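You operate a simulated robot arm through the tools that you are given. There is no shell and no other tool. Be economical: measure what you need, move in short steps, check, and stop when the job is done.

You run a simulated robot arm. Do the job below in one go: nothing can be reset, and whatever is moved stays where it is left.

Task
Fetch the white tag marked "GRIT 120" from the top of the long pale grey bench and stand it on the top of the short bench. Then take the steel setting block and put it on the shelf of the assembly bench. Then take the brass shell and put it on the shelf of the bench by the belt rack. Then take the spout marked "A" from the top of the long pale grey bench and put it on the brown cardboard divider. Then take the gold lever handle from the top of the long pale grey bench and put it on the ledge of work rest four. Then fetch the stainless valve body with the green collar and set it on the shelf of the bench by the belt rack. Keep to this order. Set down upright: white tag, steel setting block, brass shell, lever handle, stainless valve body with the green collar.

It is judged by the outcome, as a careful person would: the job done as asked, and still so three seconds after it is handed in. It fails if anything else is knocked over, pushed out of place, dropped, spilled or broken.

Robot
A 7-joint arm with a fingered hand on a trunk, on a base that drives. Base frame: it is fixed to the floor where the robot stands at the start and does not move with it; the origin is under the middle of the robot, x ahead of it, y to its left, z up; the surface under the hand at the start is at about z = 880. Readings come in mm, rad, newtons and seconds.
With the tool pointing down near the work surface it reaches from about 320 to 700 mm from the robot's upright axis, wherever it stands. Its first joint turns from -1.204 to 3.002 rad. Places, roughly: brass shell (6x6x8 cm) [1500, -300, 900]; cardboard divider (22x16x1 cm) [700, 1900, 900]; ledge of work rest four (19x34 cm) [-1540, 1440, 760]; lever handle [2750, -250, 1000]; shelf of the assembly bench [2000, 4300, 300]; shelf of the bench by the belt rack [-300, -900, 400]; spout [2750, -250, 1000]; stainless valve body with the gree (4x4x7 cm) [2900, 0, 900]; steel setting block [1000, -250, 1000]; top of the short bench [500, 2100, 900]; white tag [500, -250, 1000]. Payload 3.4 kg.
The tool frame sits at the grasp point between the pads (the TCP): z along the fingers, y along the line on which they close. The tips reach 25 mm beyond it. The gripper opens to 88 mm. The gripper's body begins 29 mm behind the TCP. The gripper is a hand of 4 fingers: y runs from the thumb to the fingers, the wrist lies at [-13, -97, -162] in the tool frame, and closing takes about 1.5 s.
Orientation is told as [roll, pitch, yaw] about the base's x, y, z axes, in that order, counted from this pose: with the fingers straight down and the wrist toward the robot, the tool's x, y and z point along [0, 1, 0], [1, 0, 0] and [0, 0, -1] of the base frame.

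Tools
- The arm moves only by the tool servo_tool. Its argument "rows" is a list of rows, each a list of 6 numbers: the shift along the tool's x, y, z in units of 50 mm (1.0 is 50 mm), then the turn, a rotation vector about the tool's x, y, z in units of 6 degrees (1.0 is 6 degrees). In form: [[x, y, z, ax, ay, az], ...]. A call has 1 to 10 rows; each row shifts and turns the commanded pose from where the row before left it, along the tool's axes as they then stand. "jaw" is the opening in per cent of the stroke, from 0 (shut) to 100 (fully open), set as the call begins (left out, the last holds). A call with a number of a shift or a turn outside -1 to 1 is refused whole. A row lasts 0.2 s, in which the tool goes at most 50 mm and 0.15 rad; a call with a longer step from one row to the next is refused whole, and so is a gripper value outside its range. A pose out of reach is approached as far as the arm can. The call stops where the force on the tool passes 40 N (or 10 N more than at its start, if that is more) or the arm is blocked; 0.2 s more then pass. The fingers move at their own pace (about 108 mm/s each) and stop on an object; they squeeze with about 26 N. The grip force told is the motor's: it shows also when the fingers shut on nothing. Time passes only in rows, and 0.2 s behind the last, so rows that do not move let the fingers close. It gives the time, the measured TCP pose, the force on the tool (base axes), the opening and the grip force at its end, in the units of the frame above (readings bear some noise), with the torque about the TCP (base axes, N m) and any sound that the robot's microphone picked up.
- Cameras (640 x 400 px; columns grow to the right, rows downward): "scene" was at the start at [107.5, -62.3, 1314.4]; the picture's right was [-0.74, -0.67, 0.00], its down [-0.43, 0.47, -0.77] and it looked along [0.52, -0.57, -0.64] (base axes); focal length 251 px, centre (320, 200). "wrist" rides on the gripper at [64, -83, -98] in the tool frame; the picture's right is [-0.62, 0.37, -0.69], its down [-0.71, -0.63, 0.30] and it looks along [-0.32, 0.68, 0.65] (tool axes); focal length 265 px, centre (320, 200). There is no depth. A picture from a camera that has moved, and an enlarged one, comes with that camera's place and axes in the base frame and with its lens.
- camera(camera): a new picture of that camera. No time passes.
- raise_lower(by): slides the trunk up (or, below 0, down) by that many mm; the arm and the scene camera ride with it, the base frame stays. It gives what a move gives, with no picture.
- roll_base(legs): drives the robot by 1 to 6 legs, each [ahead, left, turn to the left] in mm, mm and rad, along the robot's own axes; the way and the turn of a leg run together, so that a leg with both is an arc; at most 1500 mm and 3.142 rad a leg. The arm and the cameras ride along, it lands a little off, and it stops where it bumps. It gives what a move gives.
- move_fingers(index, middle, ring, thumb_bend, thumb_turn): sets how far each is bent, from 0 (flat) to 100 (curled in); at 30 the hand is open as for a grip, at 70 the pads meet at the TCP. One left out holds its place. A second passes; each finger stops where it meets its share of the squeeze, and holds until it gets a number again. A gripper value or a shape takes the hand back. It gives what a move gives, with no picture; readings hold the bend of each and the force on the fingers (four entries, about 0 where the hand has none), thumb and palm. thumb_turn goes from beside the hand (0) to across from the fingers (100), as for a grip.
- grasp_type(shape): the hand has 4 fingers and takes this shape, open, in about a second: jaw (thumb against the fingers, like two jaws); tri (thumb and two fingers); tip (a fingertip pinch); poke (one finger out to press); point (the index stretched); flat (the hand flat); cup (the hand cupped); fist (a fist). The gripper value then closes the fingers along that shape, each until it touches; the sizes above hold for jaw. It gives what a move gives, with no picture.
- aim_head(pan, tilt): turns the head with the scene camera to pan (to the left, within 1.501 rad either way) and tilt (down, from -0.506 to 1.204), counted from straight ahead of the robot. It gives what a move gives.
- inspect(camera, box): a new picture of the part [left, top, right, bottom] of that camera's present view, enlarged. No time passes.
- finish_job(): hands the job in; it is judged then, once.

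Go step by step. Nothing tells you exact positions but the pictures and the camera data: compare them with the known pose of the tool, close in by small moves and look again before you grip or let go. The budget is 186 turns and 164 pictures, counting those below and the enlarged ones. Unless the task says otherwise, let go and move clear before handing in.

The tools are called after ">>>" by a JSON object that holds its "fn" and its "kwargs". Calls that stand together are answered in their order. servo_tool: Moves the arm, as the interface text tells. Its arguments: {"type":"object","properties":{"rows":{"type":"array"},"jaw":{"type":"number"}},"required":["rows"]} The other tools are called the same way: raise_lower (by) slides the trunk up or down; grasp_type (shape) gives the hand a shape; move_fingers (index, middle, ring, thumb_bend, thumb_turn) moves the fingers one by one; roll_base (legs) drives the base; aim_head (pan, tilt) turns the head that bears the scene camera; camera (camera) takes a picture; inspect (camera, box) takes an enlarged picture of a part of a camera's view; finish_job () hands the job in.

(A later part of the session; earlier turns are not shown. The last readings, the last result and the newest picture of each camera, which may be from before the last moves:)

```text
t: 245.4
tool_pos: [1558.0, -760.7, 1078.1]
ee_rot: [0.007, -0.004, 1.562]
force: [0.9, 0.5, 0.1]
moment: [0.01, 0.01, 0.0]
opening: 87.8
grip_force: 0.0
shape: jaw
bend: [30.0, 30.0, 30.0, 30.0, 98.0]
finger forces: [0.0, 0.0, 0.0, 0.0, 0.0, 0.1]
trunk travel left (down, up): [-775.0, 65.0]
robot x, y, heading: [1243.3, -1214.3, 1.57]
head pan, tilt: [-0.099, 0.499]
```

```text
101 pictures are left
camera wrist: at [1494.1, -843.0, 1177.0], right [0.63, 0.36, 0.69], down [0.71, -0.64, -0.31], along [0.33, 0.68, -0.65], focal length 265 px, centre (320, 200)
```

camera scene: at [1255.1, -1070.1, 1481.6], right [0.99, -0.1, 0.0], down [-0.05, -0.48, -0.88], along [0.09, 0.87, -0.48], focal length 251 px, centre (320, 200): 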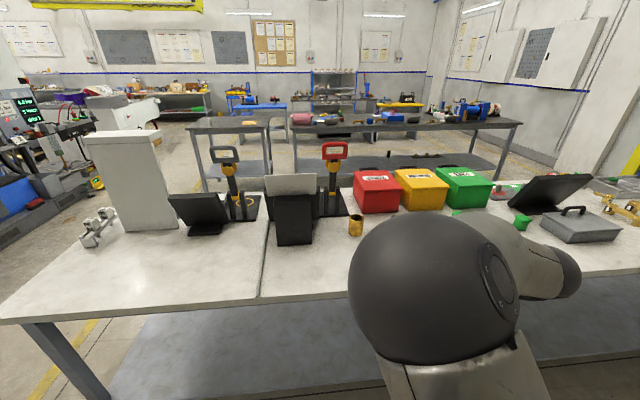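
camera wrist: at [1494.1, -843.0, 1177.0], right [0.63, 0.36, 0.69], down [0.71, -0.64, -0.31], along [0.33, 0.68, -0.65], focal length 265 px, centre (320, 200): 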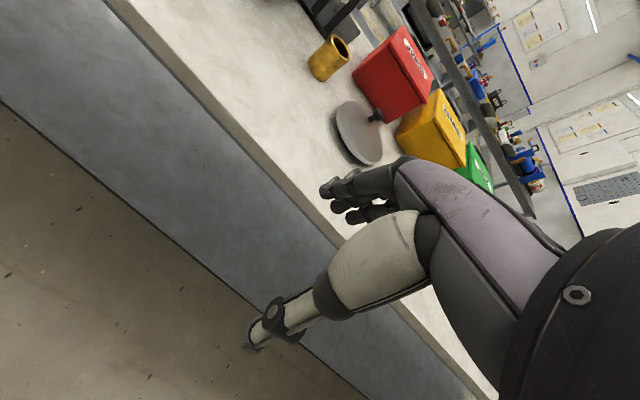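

The brass shell is at about (1475, -276), top z ≈ 960. I'll drive closer and bring the hand over it, staying high.

>>> {"fn": "roll_base", "kwargs": {"legs": [[280, -12, 0]]}}

>>> {"fn": "servo_tool", "kwargs": {"rows": [[0.5, 0.8, 0, 0, 0, 0], [0.5, 0.8, 0, 0, 0, 0], [0.5, 0.8, 0, 0, 0, 0], [0.3, 0.8, 0, 0, 0, 0], [0, 0, 0, 0, 0, 0]]}}

>>> {"fn": "camera", "kwargs": {"camera": "wrist"}}

```text
t: 247.4
tool_pos: [1571.1, -481.8, 1078.9]
ee_rot: [0.005, -0.003, 1.56]
force: [0.4, 0.3, 0.7]
moment: [0.02, -0.02, 0.03]
opening: 87.5
grip_force: 0.0
shape: jaw
bend: [30.0, 30.0, 30.0, 30.0, 98.0]
finger forces: [0.0, 0.0, 0.0, 0.0, 0.1, 0.0]
trunk travel left (down, up): [-775.0, 65.0]
robot x, y, heading: [1256.8, -932.0, 1.568]
head pan, tilt: [-0.099, 0.499]
```

```text
t: 248.6
tool_pos: [1485.9, -322.8, 1080.2]
ee_rot: [0.012, -0.006, 1.553]
force: [0.1, 0.7, -0.1]
moment: [0.04, -0.02, 0.01]
opening: 88.1
grip_force: 0.1
shape: jaw
bend: [30.0, 30.0, 30.0, 30.0, 98.0]
finger forces: [0.1, 0.1, 0.0, 0.0, 0.0, 0.1]
trunk travel left (down, up): [-775.0, 65.0]
robot x, y, heading: [1256.5, -936.9, 1.575]
head pan, tilt: [-0.099, 0.499]
```

```text
100 pictures are left
camera wrist: at [1421.1, -405.1, 1178.3], right [0.63, 0.35, 0.69], down [0.7, -0.64, -0.32], along [0.33, 0.68, -0.65], focal length 265 px, centre (320, 200)
```

wrist: 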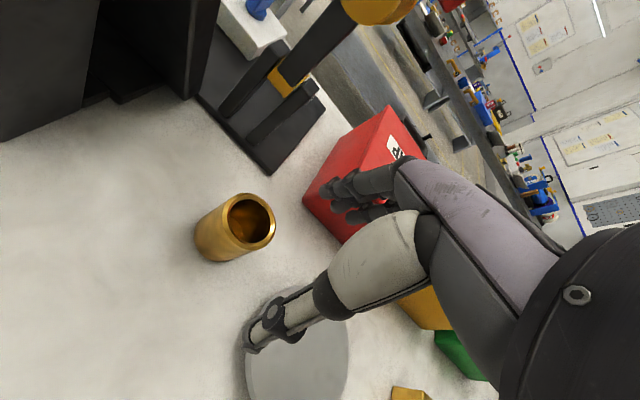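

The shell axis is at (1477, -268). I'll nudge the base closer for reach and place the hand over it.

>>> {"fn": "roll_base", "kwargs": {"legs": [[22, -30, 0]]}}

>>> {"fn": "servo_tool", "kwargs": {"rows": [[0.36, 0.35, 0, 0, 0, -0.15], [0.36, 0.32, 0, 0, 0, 0], [0, 0, 0, 0, 0, 0]]}}

>>> {"fn": "raise_lower", "kwargs": {"by": -75}}

>>> {"fn": "camera", "kwargs": {"camera": "wrist"}}

```text
t: 249.5
tool_pos: [1516.0, -301.0, 1077.9]
ee_rot: [0.009, -0.001, 1.553]
force: [0.7, 0.5, -0.6]
moment: [-0.01, 0.01, -0.01]
opening: 87.7
grip_force: 0.1
shape: jaw
bend: [30.0, 30.0, 30.0, 30.0, 98.0]
finger forces: [0.0, 0.0, 0.1, 0.0, 0.0, 0.0]
trunk travel left (down, up): [-775.0, 65.0]
robot x, y, heading: [1285.3, -910.3, 1.573]
head pan, tilt: [-0.099, 0.499]
```

```text
t: 250.3
tool_pos: [1480.9, -266.1, 1077.7]
ee_rot: [0.01, -0.003, 1.567]
force: [-0.7, -0.3, -0.3]
moment: [0.02, -0.02, -0.02]
opening: 87.8
grip_force: 0.0
shape: jaw
bend: [30.0, 30.0, 30.0, 30.0, 98.0]
finger forces: [0.1, 0.0, 0.0, 0.1, 0.0, 0.0]
trunk travel left (down, up): [-775.0, 65.0]
robot x, y, heading: [1287.8, -910.7, 1.574]
head pan, tilt: [-0.099, 0.499]
```

```text
t: 251.4
tool_pos: [1479.5, -266.7, 1003.3]
ee_rot: [0.012, -0.001, 1.569]
force: [-0.9, 0.3, 1.4]
moment: [-0.02, 0.0, 0.03]
opening: 87.8
grip_force: 0.0
shape: jaw
bend: [30.0, 30.0, 30.0, 30.0, 98.0]
finger forces: [0.0, 0.0, 0.0, 0.1, 0.1, 0.0]
trunk travel left (down, up): [-700.0, 140.0]
robot x, y, heading: [1286.7, -912.0, 1.572]
head pan, tilt: [-0.099, 0.499]
```

```text
99 pictures are left
camera wrist: at [1417.0, -350.0, 1102.4], right [0.63, 0.36, 0.69], down [0.71, -0.63, -0.31], along [0.32, 0.68, -0.66], focal length 265 px, centre (320, 200)
```

wrist: 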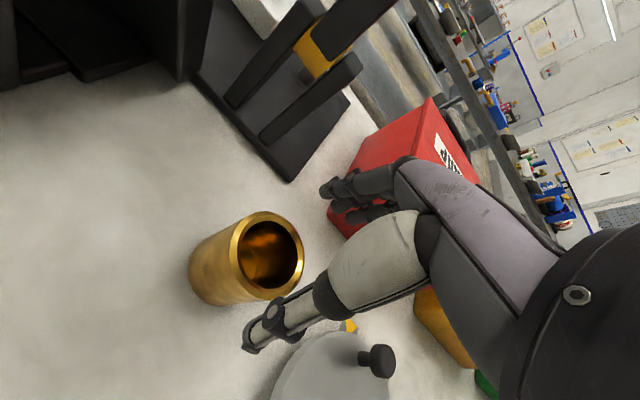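

The rim centre is (1475, -269). I'll fine-tune, lower the trunk the rest of the way and close.

>>> {"fn": "servo_tool", "kwargs": {"rows": [[0.06, -0.06, 0, 0, 0, 0], [0, 0, 0, 0, 0, 0]]}}

>>> {"fn": "raise_lower", "kwargs": {"by": -68}}

>>> {"fn": "servo_tool", "kwargs": {"rows": [[0, 0, 0, 0, 0, 0], [0, 0, 0, 0, 0, 0], [0, 0, 0, 0, 0, 0], [0, 0, 0, 0, 0, 0], [0, 0, 0, 0, 0, 0], [0, 0, 0, 0, 0, 0], [0, 0, 0, 0, 0, 0]], "jaw": 0}}

>>> {"fn": "camera", "kwargs": {"camera": "wrist"}}

```text
t: 252.0
tool_pos: [1478.9, -269.3, 1003.3]
ee_rot: [0.011, -0.001, 1.566]
force: [-0.2, 0.5, 0.0]
moment: [0.01, 0.02, 0.06]
opening: 87.8
grip_force: 0.1
shape: jaw
bend: [30.0, 30.0, 30.0, 30.0, 98.0]
finger forces: [0.0, 0.0, 0.1, 0.0, 0.1, 0.0]
trunk travel left (down, up): [-700.0, 140.0]
robot x, y, heading: [1285.4, -915.3, 1.572]
head pan, tilt: [-0.099, 0.499]
```

```text
t: 253.1
tool_pos: [1478.5, -269.6, 937.8]
ee_rot: [0.014, -0.007, 1.565]
force: [0.0, 3.8, 8.1]
moment: [0.21, 0.05, 0.04]
opening: 87.8
grip_force: 0.0
shape: jaw
bend: [28.0, 30.0, 30.0, 30.0, 98.0]
finger forces: [7.4, 0.0, 0.0, 0.0, 0.0, 0.1]
trunk travel left (down, up): [-632.0, 208.0]
robot x, y, heading: [1285.4, -911.4, 1.568]
head pan, tilt: [-0.099, 0.499]
```

```text
t: 254.7
tool_pos: [1478.1, -270.7, 938.4]
ee_rot: [0.011, -0.005, 1.566]
force: [-2.5, 7.2, 16.5]
moment: [0.03, 0.03, -0.01]
opening: 53.3
grip_force: 26.2
shape: jaw
bend: [30.0, 37.0, 35.0, 72.0, 100.0]
finger forces: [28.8, 7.8, 0.3, 0.1, 23.0, 0.0]
trunk travel left (down, up): [-632.0, 208.0]
robot x, y, heading: [1286.5, -913.4, 1.57]
head pan, tilt: [-0.099, 0.499]
```

```text
98 pictures are left
camera wrist: at [1414.0, -353.7, 1035.6], right [0.63, 0.36, 0.69], down [0.71, -0.63, -0.32], along [0.32, 0.69, -0.65], focal length 265 px, centre (320, 200)
```

wrist: 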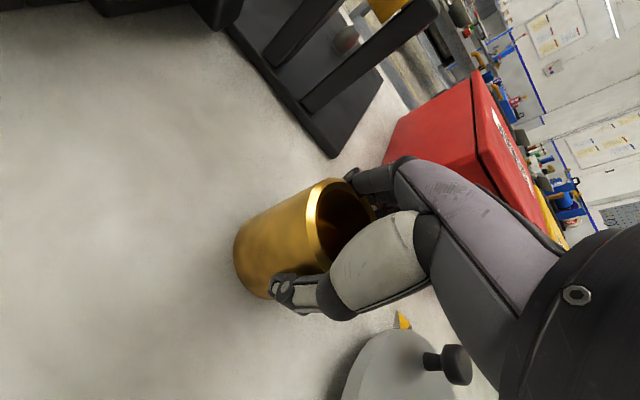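

The index seems to have touched the rim on the way down. I'll look closer.

>>> {"fn": "inspect", "kwargs": {"camera": "wrist", "box": [220, 130, 460, 320]}}

```text
2.11 times, centred on (340, 225) of wrist
camera zoom: at [1414.0, -353.7, 1035.6], right [0.63, 0.36, 0.69], down [0.71, -0.63, -0.32], along [0.32, 0.69, -0.65], focal length 559 px, centre (278, 147)
```

zoom: 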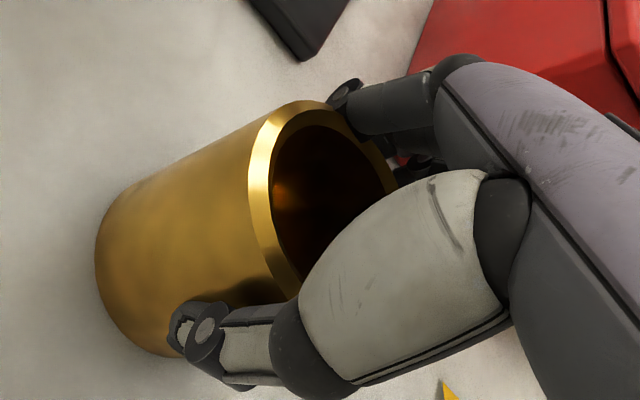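

The fingers are behind the shell with the index resting against the rim edge. I'll test with a small trunk lift.

>>> {"fn": "raise_lower", "kwargs": {"by": 25}}

>>> {"fn": "inspect", "kwargs": {"camera": "wrist", "box": [160, 100, 480, 300]}}

```text
t: 255.4
tool_pos: [1480.7, -268.6, 957.7]
ee_rot: [0.015, 0.003, 1.564]
force: [0.7, 0.5, -5.0]
moment: [-0.05, 0.0, -0.04]
opening: 51.9
grip_force: 25.8
shape: jaw
bend: [34.0, 37.0, 35.0, 72.0, 100.0]
finger forces: [20.7, 7.0, 0.0, 0.0, 24.3, 0.1]
trunk travel left (down, up): [-657.0, 183.0]
robot x, y, heading: [1285.7, -912.8, 1.574]
head pan, tilt: [-0.099, 0.499]
```

```text
2.00 times, centred on (320, 200) of wrist
camera zoom: at [1416.0, -351.9, 1057.1], right [0.63, 0.37, 0.68], down [0.71, -0.64, -0.31], along [0.32, 0.68, -0.66], focal length 531 px, centre (320, 200)
```

zoom: 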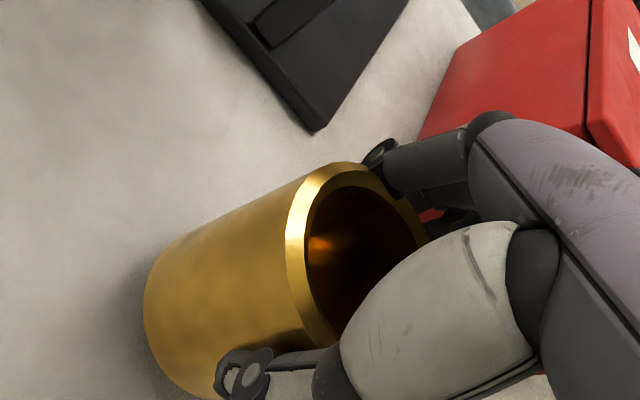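

It lifts (5 N). I'll raise it further and check that it hangs steady.

>>> {"fn": "raise_lower", "kwargs": {"by": 110}}

>>> {"fn": "camera", "kwargs": {"camera": "wrist"}}

```text
t: 256.8
tool_pos: [1478.6, -268.3, 1069.5]
ee_rot: [0.014, -0.004, 1.565]
force: [-1.0, -0.5, -4.8]
moment: [-0.04, 0.01, -0.02]
opening: 51.8
grip_force: 26.3
shape: jaw
bend: [34.0, 37.0, 35.0, 72.0, 100.0]
finger forces: [20.6, 7.1, 0.0, 0.1, 24.2, 0.0]
trunk travel left (down, up): [-767.0, 73.0]
robot x, y, heading: [1285.8, -913.5, 1.572]
head pan, tilt: [-0.099, 0.499]
```

```text
95 pictures are left
camera wrist: at [1415.7, -351.7, 1168.5], right [0.63, 0.36, 0.68], down [0.71, -0.63, -0.31], along [0.32, 0.68, -0.66], focal length 265 px, centre (320, 200)
```

wrist: 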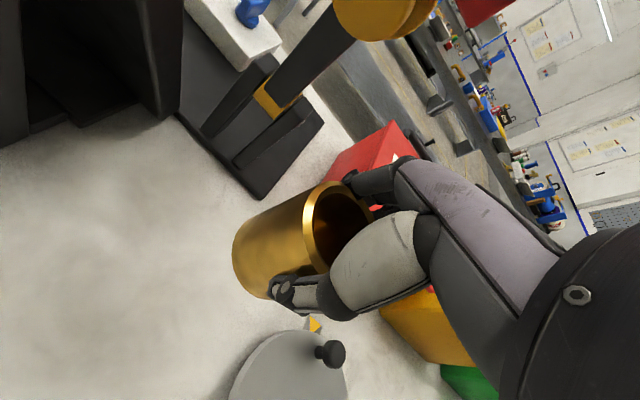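

The shell hangs steady. I'll back off and drive to the south side of the tray bench by the belt rack, then look at its shelf.

>>> {"fn": "servo_tool", "kwargs": {"rows": [[-0.3, -0.6, 0, 0, 0, 0], [-0.4, -0.7, 0, 0, 0, 0], [-0.5, -0.8, 0, 0, 0, 0], [-0.6, -0.8, 0, 0, 0, 0], [-0.4, -0.7, 0, 0, 0, 0], [0, 0, 0, 0, 0, 0]]}}

>>> {"fn": "roll_base", "kwargs": {"legs": [[-640, 0, 0], [0, 1100, 0]]}}

>>> {"fn": "aim_head", "kwargs": {"pan": 0.6, "tilt": 0.5}}

>>> {"fn": "camera", "kwargs": {"camera": "scene"}}

>>> {"fn": "camera", "kwargs": {"camera": "wrist"}}

```text
t: 258.2
tool_pos: [1586.3, -449.0, 1067.3]
ee_rot: [0.011, -0.003, 1.571]
force: [-0.2, -0.1, -5.0]
moment: [-0.03, 0.03, 0.02]
opening: 51.6
grip_force: 25.3
shape: jaw
bend: [35.0, 37.0, 35.0, 72.0, 100.0]
finger forces: [19.6, 7.5, 0.1, 0.0, 24.1, 0.0]
trunk travel left (down, up): [-767.0, 73.0]
robot x, y, heading: [1288.6, -910.6, 1.569]
head pan, tilt: [-0.099, 0.499]
```

```text
t: 267.0
tool_pos: [487.4, -1091.1, 1067.8]
ee_rot: [0.01, -0.002, 1.562]
force: [-0.7, -0.1, -4.2]
moment: [-0.01, 0.02, -0.03]
opening: 51.9
grip_force: 25.6
shape: jaw
bend: [35.0, 37.0, 35.0, 72.0, 100.0]
finger forces: [19.2, 7.5, 0.0, 0.1, 23.8, 0.1]
trunk travel left (down, up): [-767.0, 73.0]
robot x, y, heading: [180.6, -1551.3, 1.566]
head pan, tilt: [-0.099, 0.499]
```

```text
t: 268.1
tool_pos: [486.8, -1091.9, 1068.3]
ee_rot: [0.01, -0.001, 1.56]
force: [0.6, 0.0, -4.9]
moment: [-0.04, 0.02, 0.0]
opening: 51.8
grip_force: 26.1
shape: jaw
bend: [35.0, 37.0, 35.0, 72.0, 100.0]
finger forces: [19.2, 7.4, 0.2, 0.0, 23.8, 0.1]
trunk travel left (down, up): [-767.0, 73.0]
robot x, y, heading: [180.8, -1547.8, 1.561]
head pan, tilt: [0.6, 0.499]
```

```text
94 pictures are left
camera scene: at [132.5, -1424.4, 1473.6], right [0.83, 0.56, 0.0], down [0.27, -0.4, -0.88], along [-0.49, 0.73, -0.48], focal length 251 px, centre (320, 200)
```

scene: 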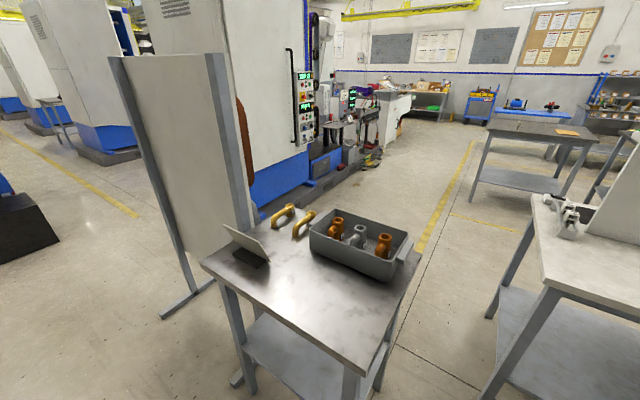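

```text
93 pictures are left
camera wrist: at [422.8, -1174.2, 1167.0], right [0.63, 0.36, 0.69], down [0.7, -0.64, -0.31], along [0.32, 0.68, -0.66], focal length 265 px, centre (320, 200)
```

wrist: 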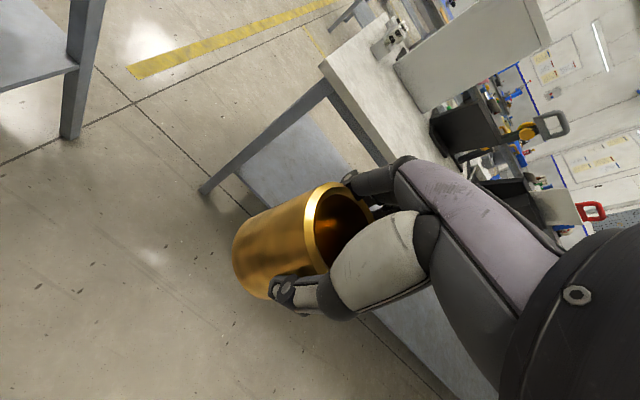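

The tray bench spans x -544…36, with its south edge at y ≈ -1120. I'll line up opposite a free part of its shelf and lower the trunk outside.

>>> {"fn": "roll_base", "kwargs": {"legs": [[0, 560, 0.008]]}}

>>> {"fn": "raise_lower", "kwargs": {"by": -400}}

>>> {"fn": "raise_lower", "kwargs": {"by": -150}}

>>> {"fn": "aim_head", "kwargs": {"pan": 0.1, "tilt": 0.6}}

>>> {"fn": "camera", "kwargs": {"camera": "scene"}}

>>> {"fn": "camera", "kwargs": {"camera": "wrist"}}

```text
t: 271.4
tool_pos: [-84.3, -1087.1, 1067.4]
ee_rot: [0.01, -0.002, 1.565]
force: [0.2, 0.0, -5.5]
moment: [-0.05, 0.04, 0.0]
opening: 52.0
grip_force: 25.6
shape: jaw
bend: [35.0, 37.0, 35.0, 72.0, 100.0]
finger forces: [19.0, 7.4, 0.0, 0.1, 24.0, 0.0]
trunk travel left (down, up): [-767.0, 73.0]
robot x, y, heading: [-388.5, -1547.4, 1.57]
head pan, tilt: [0.6, 0.499]
```

```text
t: 273.0
tool_pos: [-83.9, -1085.3, 935.9]
ee_rot: [0.004, -0.029, 1.566]
force: [-4.9, -6.9, 22.6]
moment: [-0.66, -0.01, 0.04]
opening: 53.6
grip_force: 26.0
shape: jaw
bend: [35.0, 38.0, 35.0, 72.0, 100.0]
finger forces: [21.5, 6.2, 0.1, 0.1, 29.9, 0.1]
trunk travel left (down, up): [-624.0, 216.0]
robot x, y, heading: [-385.0, -1550.6, 1.571]
head pan, tilt: [0.6, 0.499]
stopped: the force on the tool passed its limit at 49 N (the readings are from after the stop); the commanded pose is now the measured one
```

```text
t: 273.5
tool_pos: [-82.8, -1084.4, 934.9]
ee_rot: [-0.002, -0.048, 1.563]
force: [-4.5, -7.6, 23.3]
moment: [-0.87, 0.0, -0.09]
opening: 54.2
grip_force: 26.0
shape: jaw
bend: [35.0, 39.0, 35.0, 72.0, 100.0]
finger forces: [20.9, 6.1, 0.1, 0.0, 30.9, 0.1]
trunk travel left (down, up): [-616.0, 224.0]
robot x, y, heading: [-386.3, -1552.8, 1.57]
head pan, tilt: [0.6, 0.499]
stopped: the force on the tool passed its limit at 48 N (the readings are from after the stop); the commanded pose is now the measured one
```

```text
t: 274.4
tool_pos: [-84.7, -1085.7, 934.9]
ee_rot: [-0.002, -0.046, 1.562]
force: [-2.2, -1.0, 32.7]
moment: [-0.67, -0.05, -0.13]
opening: 53.9
grip_force: 26.4
shape: jaw
bend: [35.0, 38.0, 35.0, 72.0, 100.0]
finger forces: [24.9, 7.5, 0.0, 0.0, 28.9, 0.0]
trunk travel left (down, up): [-616.0, 224.0]
robot x, y, heading: [-386.6, -1549.8, 1.571]
head pan, tilt: [0.099, 0.6]
```

```text
92 pictures are left
camera scene: at [-398.0, -1415.1, 1314.6], right [1.0, 0.1, 0.0], down [0.06, -0.56, -0.83], along [-0.08, 0.82, -0.56], focal length 251 px, centre (320, 200)
```

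scene: 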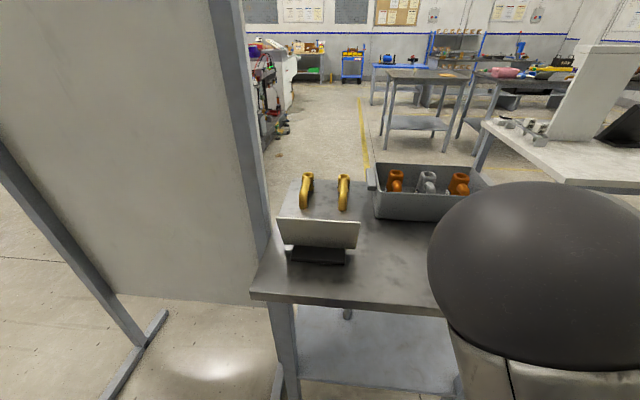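

```text
91 pictures are left
camera wrist: at [-149.2, -1171.3, 1029.1], right [0.62, 0.33, 0.71], down [0.71, -0.62, -0.33], along [0.33, 0.71, -0.62], focal length 265 px, centre (320, 200)
```

wrist: 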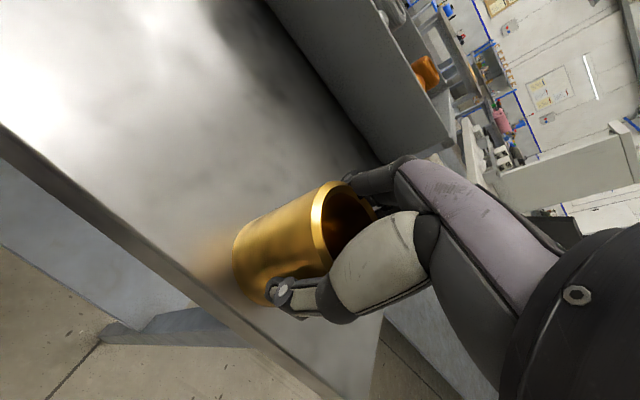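

My mistake: the hand was still over the bench top and the shell touched it. I'll raise, back off, and lower outside.

>>> {"fn": "raise_lower", "kwargs": {"by": 60}}

>>> {"fn": "roll_base", "kwargs": {"legs": [[-260, 0, 0]]}}

>>> {"fn": "camera", "kwargs": {"camera": "wrist"}}

```text
t: 275.4
tool_pos: [-81.7, -1081.8, 989.8]
ee_rot: [0.004, -0.036, 1.562]
force: [-0.4, 0.4, -5.0]
moment: [-0.04, 0.04, 0.0]
opening: 52.7
grip_force: 25.4
shape: jaw
bend: [37.0, 38.0, 35.0, 72.0, 100.0]
finger forces: [17.7, 7.9, 0.0, 0.0, 23.9, 0.0]
trunk travel left (down, up): [-676.0, 164.0]
robot x, y, heading: [-385.6, -1548.3, 1.574]
head pan, tilt: [0.099, 0.6]
```

```text
t: 277.3
tool_pos: [-82.6, -1342.1, 990.0]
ee_rot: [0.0, -0.036, 1.562]
force: [-0.5, -0.5, -4.7]
moment: [-0.02, 0.04, 0.0]
opening: 52.5
grip_force: 25.7
shape: jaw
bend: [37.0, 38.0, 35.0, 72.0, 100.0]
finger forces: [17.7, 7.8, 0.1, 0.0, 23.9, 0.0]
trunk travel left (down, up): [-676.0, 164.0]
robot x, y, heading: [-389.9, -1813.9, 1.565]
head pan, tilt: [0.099, 0.6]
```

```text
90 pictures are left
camera wrist: at [-146.3, -1428.6, 1085.8], right [0.62, 0.34, 0.7], down [0.71, -0.62, -0.33], along [0.33, 0.7, -0.63], focal length 265 px, centre (320, 200)
```

wrist: 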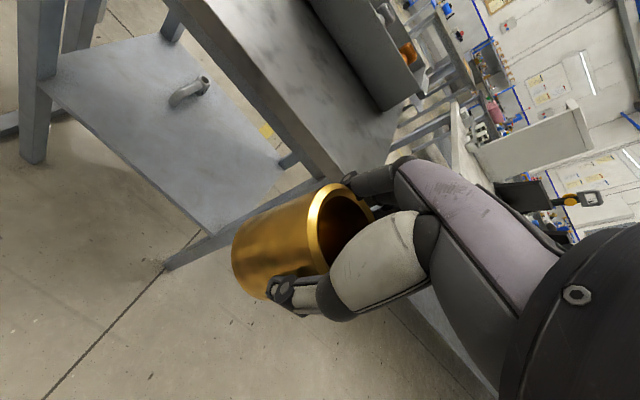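

I see the shelf with a grey spout on its back left; the front right part is free. I'll shift left a bit and lower the trunk now that the hand is outside.

>>> {"fn": "roll_base", "kwargs": {"legs": [[0, 70, 0.006]]}}

>>> {"fn": "raise_lower", "kwargs": {"by": -400}}

>>> {"fn": "raise_lower", "kwargs": {"by": -60}}

>>> {"fn": "camera", "kwargs": {"camera": "wrist"}}

>>> {"fn": "camera", "kwargs": {"camera": "scene"}}

```text
t: 278.3
tool_pos: [-154.1, -1340.1, 990.1]
ee_rot: [0.0, -0.038, 1.567]
force: [-0.7, -0.2, -5.3]
moment: [-0.02, 0.0, -0.01]
opening: 52.2
grip_force: 26.0
shape: jaw
bend: [37.0, 38.0, 35.0, 72.0, 100.0]
finger forces: [17.7, 7.9, 0.0, 0.1, 24.1, 0.0]
trunk travel left (down, up): [-676.0, 164.0]
robot x, y, heading: [-456.4, -1810.5, 1.574]
head pan, tilt: [0.099, 0.6]
```

```text
t: 282.1
tool_pos: [-154.2, -1339.3, 590.3]
ee_rot: [0.0, -0.038, 1.567]
force: [-0.2, 0.4, -5.5]
moment: [-0.03, 0.01, 0.01]
opening: 52.4
grip_force: 26.4
shape: jaw
bend: [37.0, 38.0, 35.0, 72.0, 100.0]
finger forces: [17.2, 7.9, 0.0, 0.1, 23.7, 0.0]
trunk travel left (down, up): [-276.0, 564.0]
robot x, y, heading: [-457.6, -1805.4, 1.577]
head pan, tilt: [0.099, 0.6]
```

```text
t: 283.1
tool_pos: [-153.9, -1341.0, 529.0]
ee_rot: [0.002, -0.037, 1.566]
force: [1.2, 0.0, -5.5]
moment: [-0.05, 0.02, 0.02]
opening: 52.4
grip_force: 26.2
shape: jaw
bend: [37.0, 38.0, 35.0, 72.0, 100.0]
finger forces: [17.3, 8.0, 0.1, 0.1, 23.8, 0.1]
trunk travel left (down, up): [-216.0, 624.0]
robot x, y, heading: [-457.6, -1807.8, 1.572]
head pan, tilt: [0.099, 0.6]
```

```text
89 pictures are left
camera wrist: at [-218.4, -1426.9, 625.5], right [0.62, 0.34, 0.7], down [0.71, -0.62, -0.33], along [0.33, 0.71, -0.63], focal length 265 px, centre (320, 200)
```

wrist: 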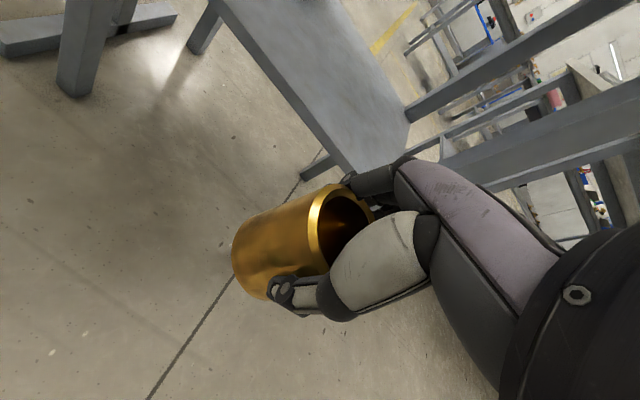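

```text
88 pictures are left
camera scene: at [-464.9, -1670.5, 913.7], right [0.99, 0.1, 0.0], down [0.06, -0.56, -0.82], along [-0.09, 0.82, -0.57], focal length 251 px, centre (320, 200)
```

scene: 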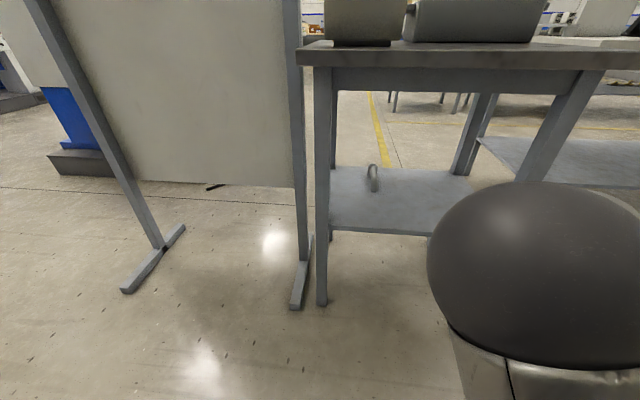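

The shelf is at z ≈ 405 with opening up to the apron at z ≈ 796. I'll lower slightly more, then drive the hand in between the legs.

>>> {"fn": "raise_lower", "kwargs": {"by": -15}}

>>> {"fn": "roll_base", "kwargs": {"legs": [[285, 0, 0]]}}

>>> {"fn": "camera", "kwargs": {"camera": "wrist"}}

>>> {"fn": "camera", "kwargs": {"camera": "scene"}}

```text
t: 283.7
tool_pos: [-153.7, -1338.5, 515.3]
ee_rot: [0.003, -0.038, 1.568]
force: [1.0, 0.1, -5.4]
moment: [-0.02, 0.02, 0.0]
opening: 52.6
grip_force: 25.7
shape: jaw
bend: [37.0, 38.0, 35.0, 72.0, 100.0]
finger forces: [17.2, 8.1, 0.1, 0.1, 23.5, 0.1]
trunk travel left (down, up): [-201.0, 639.0]
robot x, y, heading: [-456.5, -1808.7, 1.577]
head pan, tilt: [0.099, 0.6]
```

```text
t: 285.7
tool_pos: [-154.2, -1056.4, 514.9]
ee_rot: [0.001, -0.036, 1.567]
force: [0.3, 0.4, -5.4]
moment: [-0.02, 0.01, -0.01]
opening: 52.4
grip_force: 26.4
shape: jaw
bend: [37.0, 38.0, 35.0, 72.0, 100.0]
finger forces: [17.2, 8.0, 0.1, 0.1, 23.7, 0.0]
trunk travel left (down, up): [-201.0, 639.0]
robot x, y, heading: [-456.3, -1524.4, 1.573]
head pan, tilt: [0.099, 0.6]
```

```text
87 pictures are left
camera wrist: at [-218.6, -1143.4, 610.5], right [0.62, 0.34, 0.7], down [0.71, -0.62, -0.33], along [0.33, 0.71, -0.63], focal length 265 px, centre (320, 200)
```

wrist: 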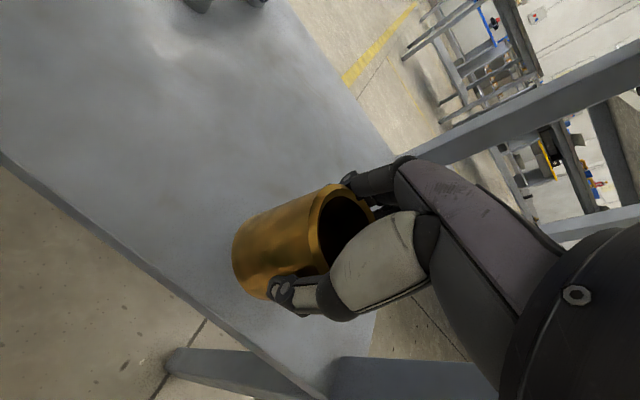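

```text
86 pictures are left
camera scene: at [-465.5, -1386.4, 898.8], right [0.99, 0.1, 0.0], down [0.06, -0.56, -0.82], along [-0.08, 0.82, -0.57], focal length 251 px, centre (320, 200)
```

scene: 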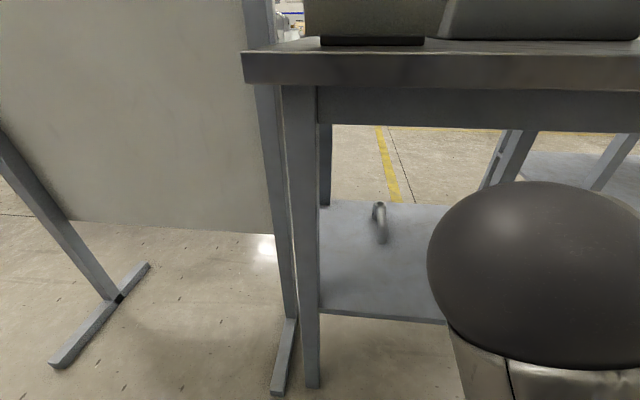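

The hand is over the shelf. I'll extend 60 mm further in, then lower in steps until contact.

>>> {"fn": "servo_tool", "kwargs": {"rows": [[0, 0.6, 0, 0, 0, 0], [0, 0.6, 0, 0, 0, 0], [0, 0, 0, 0, 0, 0]]}}

>>> {"fn": "raise_lower", "kwargs": {"by": -38}}

>>> {"fn": "camera", "kwargs": {"camera": "wrist"}}

```text
t: 286.5
tool_pos: [-153.2, -995.4, 516.8]
ee_rot: [0.005, -0.038, 1.566]
force: [0.1, 0.2, -4.7]
moment: [0.0, 0.05, -0.01]
opening: 52.1
grip_force: 25.9
shape: jaw
bend: [37.0, 37.0, 35.0, 72.0, 100.0]
finger forces: [17.3, 8.1, 0.0, 0.0, 23.7, 0.0]
trunk travel left (down, up): [-201.0, 639.0]
robot x, y, heading: [-459.5, -1526.6, 1.568]
head pan, tilt: [0.099, 0.6]
```

```text
t: 287.3
tool_pos: [-154.0, -997.7, 480.5]
ee_rot: [0.002, -0.037, 1.566]
force: [0.4, 0.2, -4.3]
moment: [-0.03, -0.03, -0.02]
opening: 52.5
grip_force: 25.6
shape: jaw
bend: [37.0, 37.0, 35.0, 72.0, 100.0]
finger forces: [17.6, 8.1, 0.1, 0.1, 23.8, 0.0]
trunk travel left (down, up): [-163.0, 677.0]
robot x, y, heading: [-456.9, -1530.0, 1.571]
head pan, tilt: [0.099, 0.6]
```

```text
85 pictures are left
camera wrist: at [-218.2, -1083.1, 575.1], right [0.62, 0.34, 0.7], down [0.71, -0.62, -0.33], along [0.33, 0.71, -0.63], focal length 265 px, centre (320, 200)
```

wrist: 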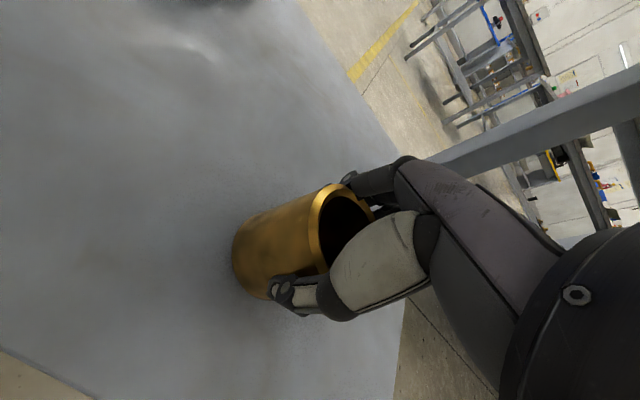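

No contact yet at TCP z 480. I'll lower in small steps.

>>> {"fn": "raise_lower", "kwargs": {"by": -10}}

>>> {"fn": "raise_lower", "kwargs": {"by": -5}}

```text
t: 287.9
tool_pos: [-155.3, -996.1, 476.9]
ee_rot: [-0.002, -0.049, 1.568]
force: [-3.9, 6.0, 26.8]
moment: [-0.38, -0.11, -0.01]
opening: 53.4
grip_force: 26.5
shape: jaw
bend: [34.0, 37.0, 35.0, 72.0, 100.0]
finger forces: [28.2, 8.7, 0.2, 0.0, 25.7, 0.0]
trunk travel left (down, up): [-153.0, 687.0]
robot x, y, heading: [-457.9, -1524.8, 1.572]
head pan, tilt: [0.099, 0.6]
```

```text
t: 288.3
tool_pos: [-154.4, -995.3, 475.1]
ee_rot: [-0.002, -0.057, 1.566]
force: [-2.8, -2.2, 20.7]
moment: [-0.71, -0.1, -0.04]
opening: 53.9
grip_force: 26.1
shape: jaw
bend: [34.0, 37.0, 35.0, 73.0, 100.0]
finger forces: [23.2, 7.5, 0.1, 0.0, 28.8, 0.0]
trunk travel left (down, up): [-150.0, 690.0]
robot x, y, heading: [-458.5, -1524.4, 1.576]
head pan, tilt: [0.099, 0.6]
stopped: the force on the tool passed its limit at 42 N (the readings are from after the stop); the commanded pose is now the measured one
```

The shell is on the shelf. I'll relieve the pressure by 4 mm, check, then open.

>>> {"fn": "raise_lower", "kwargs": {"by": 5}}

>>> {"fn": "servo_tool", "kwargs": {"rows": [[0, 0, 0, 0, 0, 0], [0, 0, 0, 0, 0, 0], [0, 0, 0, 0, 0, 0], [0, 0, 0, 0, 0, 0], [0, 0, 0, 0, 0, 0], [0, 0, 0, 0, 0, 0]], "jaw": 100}}

>>> {"fn": "camera", "kwargs": {"camera": "wrist"}}

```text
t: 288.9
tool_pos: [-154.8, -995.0, 478.0]
ee_rot: [-0.001, -0.048, 1.567]
force: [-2.4, -0.8, 13.3]
moment: [-0.43, -0.07, -0.03]
opening: 53.8
grip_force: 26.1
shape: jaw
bend: [35.0, 37.0, 35.0, 73.0, 100.0]
finger forces: [21.4, 8.1, 0.1, 0.0, 26.4, 0.1]
trunk travel left (down, up): [-155.0, 685.0]
robot x, y, heading: [-459.3, -1525.9, 1.575]
head pan, tilt: [0.099, 0.6]
```

```text
t: 290.3
tool_pos: [-154.1, -994.2, 475.3]
ee_rot: [0.001, -0.049, 1.566]
force: [-0.2, 0.0, -1.2]
moment: [0.02, 0.01, -0.01]
opening: 87.6
grip_force: 0.1
shape: jaw
bend: [30.0, 30.0, 30.0, 30.0, 98.0]
finger forces: [0.0, 0.0, 0.0, 0.1, 0.0, 0.1]
trunk travel left (down, up): [-155.0, 685.0]
robot x, y, heading: [-459.0, -1529.1, 1.57]
head pan, tilt: [0.099, 0.6]
```

```text
84 pictures are left
camera wrist: at [-218.6, -1082.3, 570.1], right [0.62, 0.33, 0.71], down [0.71, -0.62, -0.33], along [0.33, 0.71, -0.62], focal length 265 px, centre (320, 200)
```

wrist: 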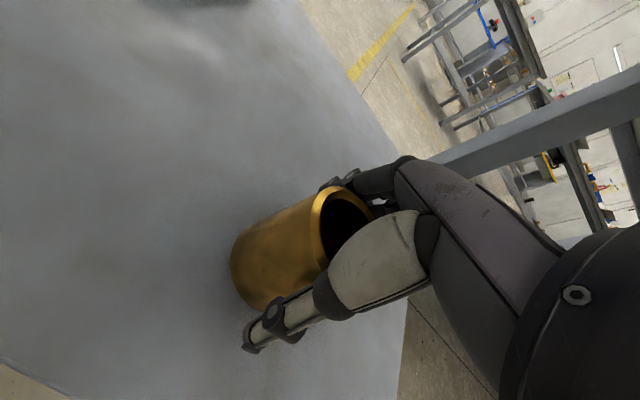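

The shell stands free. I'll shift the hand slightly so the index doesn't drag on the rim, and raise.

>>> {"fn": "servo_tool", "kwargs": {"rows": [[0, 0.14, 0, 0, 0, 0], [0, 0, 0, 0, 0, 0]]}}

>>> {"fn": "raise_lower", "kwargs": {"by": 30}}

>>> {"fn": "camera", "kwargs": {"camera": "wrist"}}

```text
t: 290.9
tool_pos: [-153.1, -987.8, 477.1]
ee_rot: [0.001, -0.047, 1.566]
force: [0.2, -0.3, 0.9]
moment: [0.03, 0.0, -0.02]
opening: 87.7
grip_force: 0.1
shape: jaw
bend: [30.0, 30.0, 30.0, 30.0, 98.0]
finger forces: [0.1, 0.1, 0.1, 0.0, 0.1, 0.0]
trunk travel left (down, up): [-155.0, 685.0]
robot x, y, heading: [-457.6, -1528.0, 1.572]
head pan, tilt: [0.099, 0.6]
```

```text
t: 291.6
tool_pos: [-154.7, -987.6, 506.7]
ee_rot: [-0.001, -0.05, 1.564]
force: [1.1, -0.4, -0.6]
moment: [-0.01, -0.01, 0.02]
opening: 87.6
grip_force: 0.0
shape: jaw
bend: [30.0, 30.0, 30.0, 30.0, 98.0]
finger forces: [0.1, 0.0, 0.0, 0.0, 0.0, 0.0]
trunk travel left (down, up): [-185.0, 655.0]
robot x, y, heading: [-458.3, -1524.1, 1.571]
head pan, tilt: [0.099, 0.6]
```

```text
83 pictures are left
camera wrist: at [-218.4, -1075.4, 600.5], right [0.62, 0.33, 0.71], down [0.71, -0.62, -0.33], along [0.33, 0.71, -0.62], focal length 265 px, centre (320, 200)
```

wrist: 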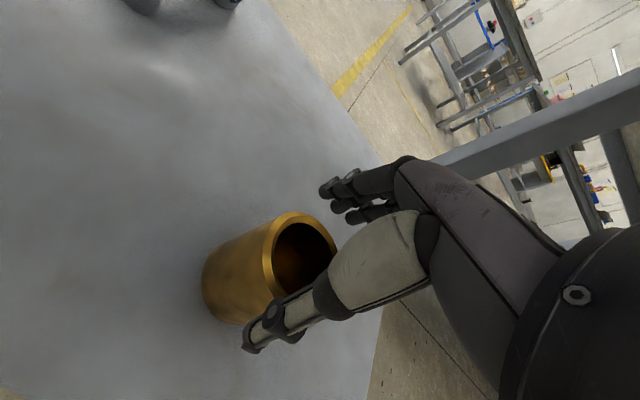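

The shell stands upright on the shelf. I'll withdraw, raise the trunk and go look for spout "A" at the far end of the long bench.

>>> {"fn": "raise_lower", "kwargs": {"by": 40}}

>>> {"fn": "servo_tool", "kwargs": {"rows": [[0, -0.7, 0, 0, 0, 0], [0, -0.7, 0, 0.25, 0, 0], [0, 0, 0, 0.23, 0, 0], [0, 0, 0, 0, 0, 0]]}}

>>> {"fn": "roll_base", "kwargs": {"legs": [[-300, 0, 0]]}}

>>> {"fn": "raise_lower", "kwargs": {"by": 400}}

>>> {"fn": "raise_lower", "kwargs": {"by": 140}}

>>> {"fn": "roll_base", "kwargs": {"legs": [[0, -1400, 0], [500, 0, 0], [0, -1400, 0]]}}

>>> {"fn": "aim_head", "kwargs": {"pan": -0.3, "tilt": 0.5}}

>>> {"fn": "camera", "kwargs": {"camera": "scene"}}

>>> {"fn": "camera", "kwargs": {"camera": "wrist"}}

```text
t: 292.4
tool_pos: [-154.0, -988.1, 546.0]
ee_rot: [-0.001, -0.047, 1.567]
force: [1.2, -0.1, -0.4]
moment: [-0.06, 0.02, 0.01]
opening: 87.3
grip_force: 0.0
shape: jaw
bend: [30.0, 30.0, 30.0, 30.0, 98.0]
finger forces: [0.0, 0.0, 0.1, 0.0, 0.1, 0.0]
trunk travel left (down, up): [-225.0, 615.0]
robot x, y, heading: [-456.6, -1528.1, 1.583]
head pan, tilt: [0.099, 0.6]
```

```text
t: 293.4
tool_pos: [-152.0, -1058.5, 542.3]
ee_rot: [0.012, -0.002, 1.561]
force: [-0.2, -0.8, -0.7]
moment: [-0.04, -0.02, 0.0]
opening: 88.0
grip_force: 0.0
shape: jaw
bend: [30.0, 30.0, 30.0, 30.0, 98.0]
finger forces: [0.1, 0.1, 0.0, 0.0, 0.0, 0.0]
trunk travel left (down, up): [-225.0, 615.0]
robot x, y, heading: [-459.2, -1525.3, 1.577]
head pan, tilt: [0.099, 0.6]
```

```text
t: 295.5
tool_pos: [-150.6, -1357.3, 539.8]
ee_rot: [0.011, 0.003, 1.558]
force: [0.7, -0.5, -0.5]
moment: [0.0, 0.01, 0.03]
opening: 87.4
grip_force: 0.0
shape: jaw
bend: [30.0, 30.0, 30.0, 30.0, 98.0]
finger forces: [0.0, 0.0, 0.1, 0.1, 0.1, 0.1]
trunk travel left (down, up): [-225.0, 615.0]
robot x, y, heading: [-456.2, -1821.8, 1.571]
head pan, tilt: [0.099, 0.6]
```

```text
t: 299.3
tool_pos: [-150.3, -1356.7, 940.1]
ee_rot: [0.011, 0.004, 1.558]
force: [0.7, -0.5, 0.0]
moment: [-0.01, -0.02, 0.02]
opening: 87.5
grip_force: 0.1
shape: jaw
bend: [30.0, 30.0, 30.0, 30.0, 98.0]
finger forces: [0.1, 0.0, 0.0, 0.0, 0.0, 0.0]
trunk travel left (down, up): [-625.0, 215.0]
robot x, y, heading: [-461.1, -1821.8, 1.573]
head pan, tilt: [0.099, 0.6]
```

```text
t: 301.0
tool_pos: [-149.8, -1356.6, 1081.2]
ee_rot: [0.013, 0.007, 1.557]
force: [-0.7, -0.5, 0.2]
moment: [-0.04, 0.02, 0.01]
opening: 87.8
grip_force: 0.0
shape: jaw
bend: [30.0, 30.0, 30.0, 30.0, 98.0]
finger forces: [0.0, 0.0, 0.0, 0.1, 0.0, 0.0]
trunk travel left (down, up): [-765.0, 75.0]
robot x, y, heading: [-458.7, -1823.7, 1.576]
head pan, tilt: [0.099, 0.6]
```

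```text
t: 317.0
tool_pos: [2615.6, -811.2, 1081.1]
ee_rot: [0.012, 0.003, 1.571]
force: [0.3, -0.3, -0.3]
moment: [0.01, 0.0, 0.0]
opening: 87.4
grip_force: 0.1
shape: jaw
bend: [30.0, 30.0, 30.0, 30.0, 98.0]
finger forces: [0.0, 0.1, 0.0, 0.0, 0.1, 0.1]
trunk travel left (down, up): [-765.0, 75.0]
robot x, y, heading: [2317.5, -1282.8, 1.588]
head pan, tilt: [0.099, 0.6]
```

```text
t: 317.9
tool_pos: [2616.1, -811.4, 1080.2]
ee_rot: [0.013, 0.003, 1.571]
force: [0.0, -0.2, -0.8]
moment: [-0.01, -0.02, 0.0]
opening: 87.6
grip_force: 0.1
shape: jaw
bend: [30.0, 30.0, 30.0, 30.0, 98.0]
finger forces: [0.1, 0.0, 0.1, 0.0, 0.0, 0.0]
trunk travel left (down, up): [-765.0, 75.0]
robot x, y, heading: [2314.2, -1282.8, 1.587]
head pan, tilt: [-0.3, 0.499]
```

```text
82 pictures are left
camera scene: at [2341.0, -1144.8, 1471.8], right [0.96, -0.28, 0.0], down [-0.13, -0.46, -0.88], along [0.24, 0.84, -0.48], focal length 251 px, centre (320, 200)
```

scene: 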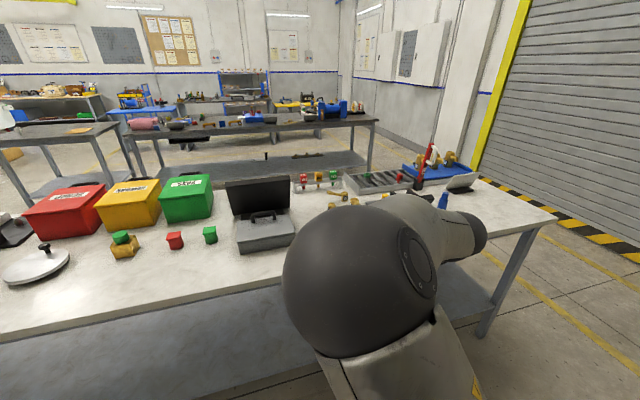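

```text
81 pictures are left
camera wrist: at [2552.7, -895.4, 1180.1], right [0.63, 0.37, 0.68], down [0.71, -0.63, -0.31], along [0.32, 0.68, -0.66], focal length 265 px, centre (320, 200)
```

wrist: 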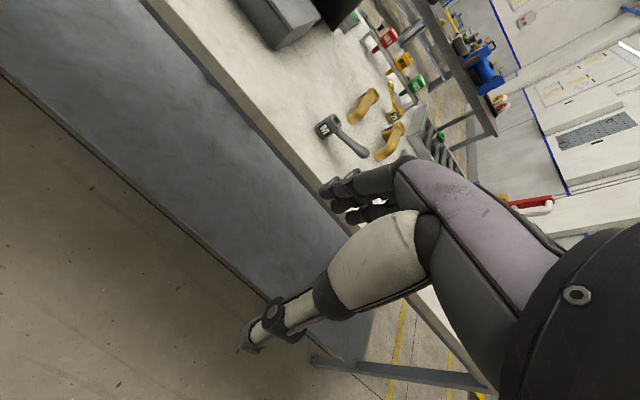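

Gold levers and a grey handle lie on the bench near the far end. I'll enlarge both views.

>>> {"fn": "inspect", "kwargs": {"camera": "wrist", "box": [290, 0, 490, 170]}}

>>> {"fn": "inspect", "kwargs": {"camera": "scene", "box": [280, 140, 500, 240]}}

```text
2.35 times, centred on (390, 85) of wrist
camera zoom: at [2552.7, -895.4, 1180.1], right [0.63, 0.37, 0.68], down [0.71, -0.63, -0.31], along [0.32, 0.68, -0.66], focal length 624 px, centre (155, 471)
```

zoom: 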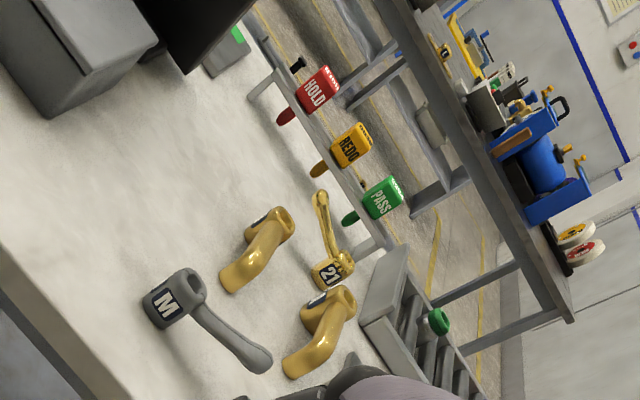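

```text
2.91 times, centred on (390, 190) of scene
camera zoom: at [2341.0, -1144.8, 1471.8], right [0.96, -0.28, 0.0], down [-0.13, -0.46, -0.88], along [0.24, 0.84, -0.48], focal length 729 px, centre (116, 229)
```

zoom: 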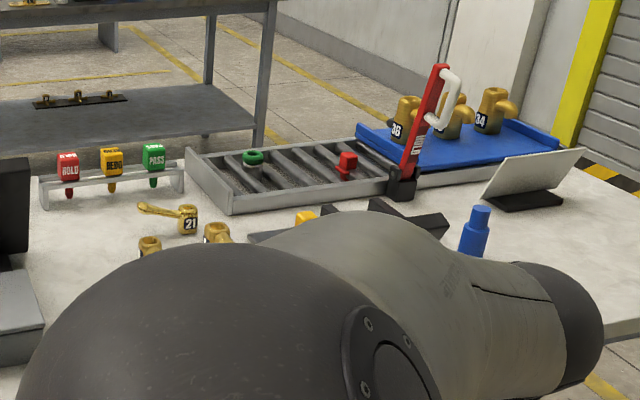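

Two gold spouts lie at about (2667, -259) and (2782, -257), the gold lever "21" at (2746, -75). I'll drive closer to read the spout labels.

>>> {"fn": "roll_base", "kwargs": {"legs": [[300, -60, -0.016]]}}

>>> {"fn": "camera", "kwargs": {"camera": "wrist"}}

>>> {"fn": "inspect", "kwargs": {"camera": "wrist", "box": [160, 60, 400, 210]}}

```text
t: 319.9
tool_pos: [2680.8, -518.3, 1081.8]
ee_rot: [0.012, 0.005, 1.555]
force: [0.6, -0.4, 1.1]
moment: [-0.02, 0.01, 0.0]
opening: 87.6
grip_force: 0.1
shape: jaw
bend: [30.0, 30.0, 30.0, 30.0, 98.0]
finger forces: [0.0, 0.0, 0.0, 0.0, 0.1, 0.0]
trunk travel left (down, up): [-765.0, 75.0]
robot x, y, heading: [2375.7, -980.8, 1.569]
head pan, tilt: [-0.3, 0.499]
```

```text
78 pictures are left
camera wrist: at [2616.3, -600.4, 1180.0], right [0.64, 0.36, 0.68], down [0.7, -0.64, -0.31], along [0.33, 0.68, -0.66], focal length 265 px, centre (320, 200)
```

wrist: 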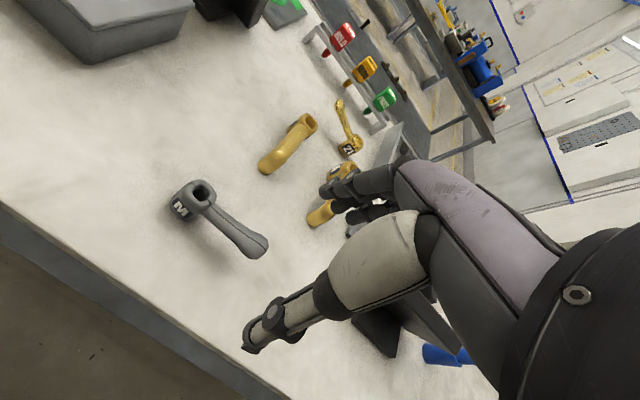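

```text
2.67 times, centred on (280, 135) of wrist
camera zoom: at [2616.3, -600.4, 1180.0], right [0.64, 0.36, 0.68], down [0.7, -0.64, -0.31], along [0.33, 0.68, -0.66], focal length 708 px, centre (427, 373)
```

zoom: 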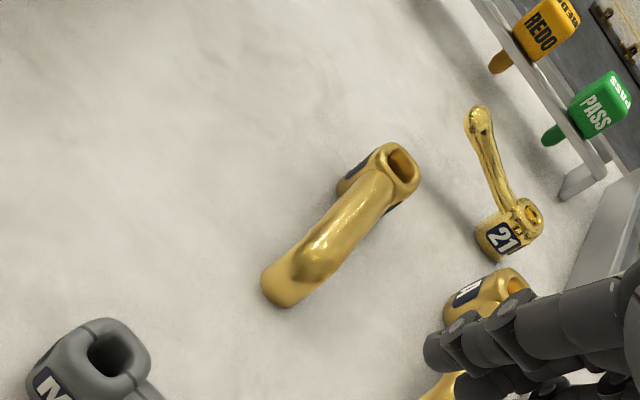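

I need to read the hub labels. I'll aim the head at the spouts.

>>> {"fn": "aim_head", "kwargs": {"pan": -0.5, "tilt": 0.5}}

>>> {"fn": "camera", "kwargs": {"camera": "scene"}}

```text
t: 320.6
tool_pos: [2681.7, -519.5, 1080.4]
ee_rot: [0.013, 0.005, 1.553]
force: [0.4, -0.9, 0.2]
moment: [0.0, -0.02, -0.02]
opening: 87.8
grip_force: 0.1
shape: jaw
bend: [30.0, 30.0, 30.0, 30.0, 98.0]
finger forces: [0.0, 0.1, 0.1, 0.0, 0.1, 0.0]
trunk travel left (down, up): [-765.0, 75.0]
robot x, y, heading: [2368.8, -981.3, 1.571]
head pan, tilt: [-0.499, 0.499]
```

```text
76 pictures are left
camera scene: at [2417.2, -853.9, 1471.8], right [0.88, -0.48, 0.0], down [-0.23, -0.42, -0.88], along [0.42, 0.77, -0.48], focal length 251 px, centre (320, 200)
```

scene: 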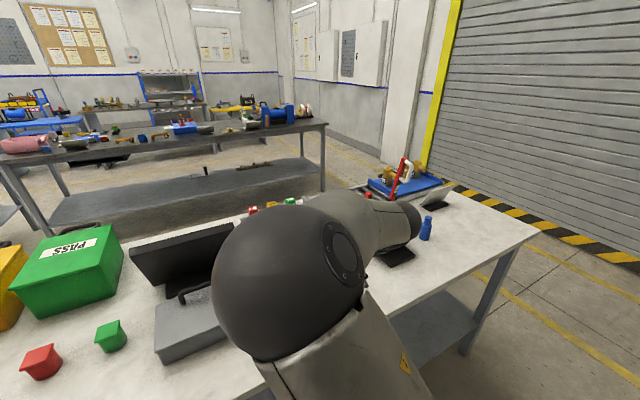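

The elbow blocks that view. I'll shift the base left so that the wrist camera sees the spouts' left sides.

>>> {"fn": "roll_base", "kwargs": {"legs": [[60, 230, 0]]}}

>>> {"fn": "inspect", "kwargs": {"camera": "wrist", "box": [260, 20, 480, 180]}}

```text
t: 322.4
tool_pos: [2453.0, -459.6, 1081.0]
ee_rot: [0.012, 0.003, 1.553]
force: [0.2, -0.4, 0.1]
moment: [0.01, -0.01, 0.02]
opening: 87.8
grip_force: 0.0
shape: jaw
bend: [30.0, 30.0, 30.0, 30.0, 98.0]
finger forces: [0.0, 0.0, 0.0, 0.0, 0.0, 0.0]
trunk travel left (down, up): [-765.0, 75.0]
robot x, y, heading: [2141.8, -921.5, 1.573]
head pan, tilt: [-0.499, 0.499]
```

```text
2.50 times, centred on (370, 100) of wrist
camera zoom: at [2387.6, -540.8, 1180.1], right [0.64, 0.36, 0.68], down [0.7, -0.64, -0.31], along [0.33, 0.68, -0.66], focal length 664 px, centre (195, 450)
```

zoom: 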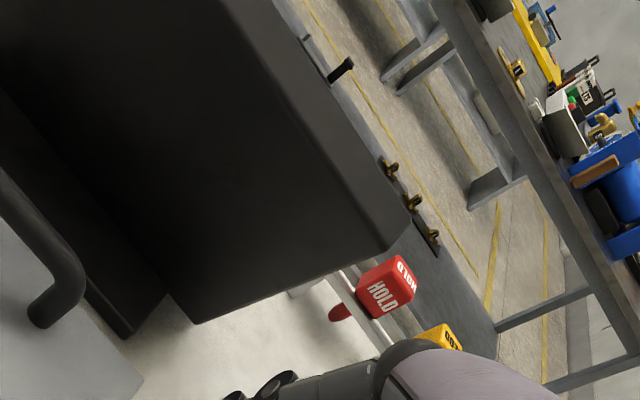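

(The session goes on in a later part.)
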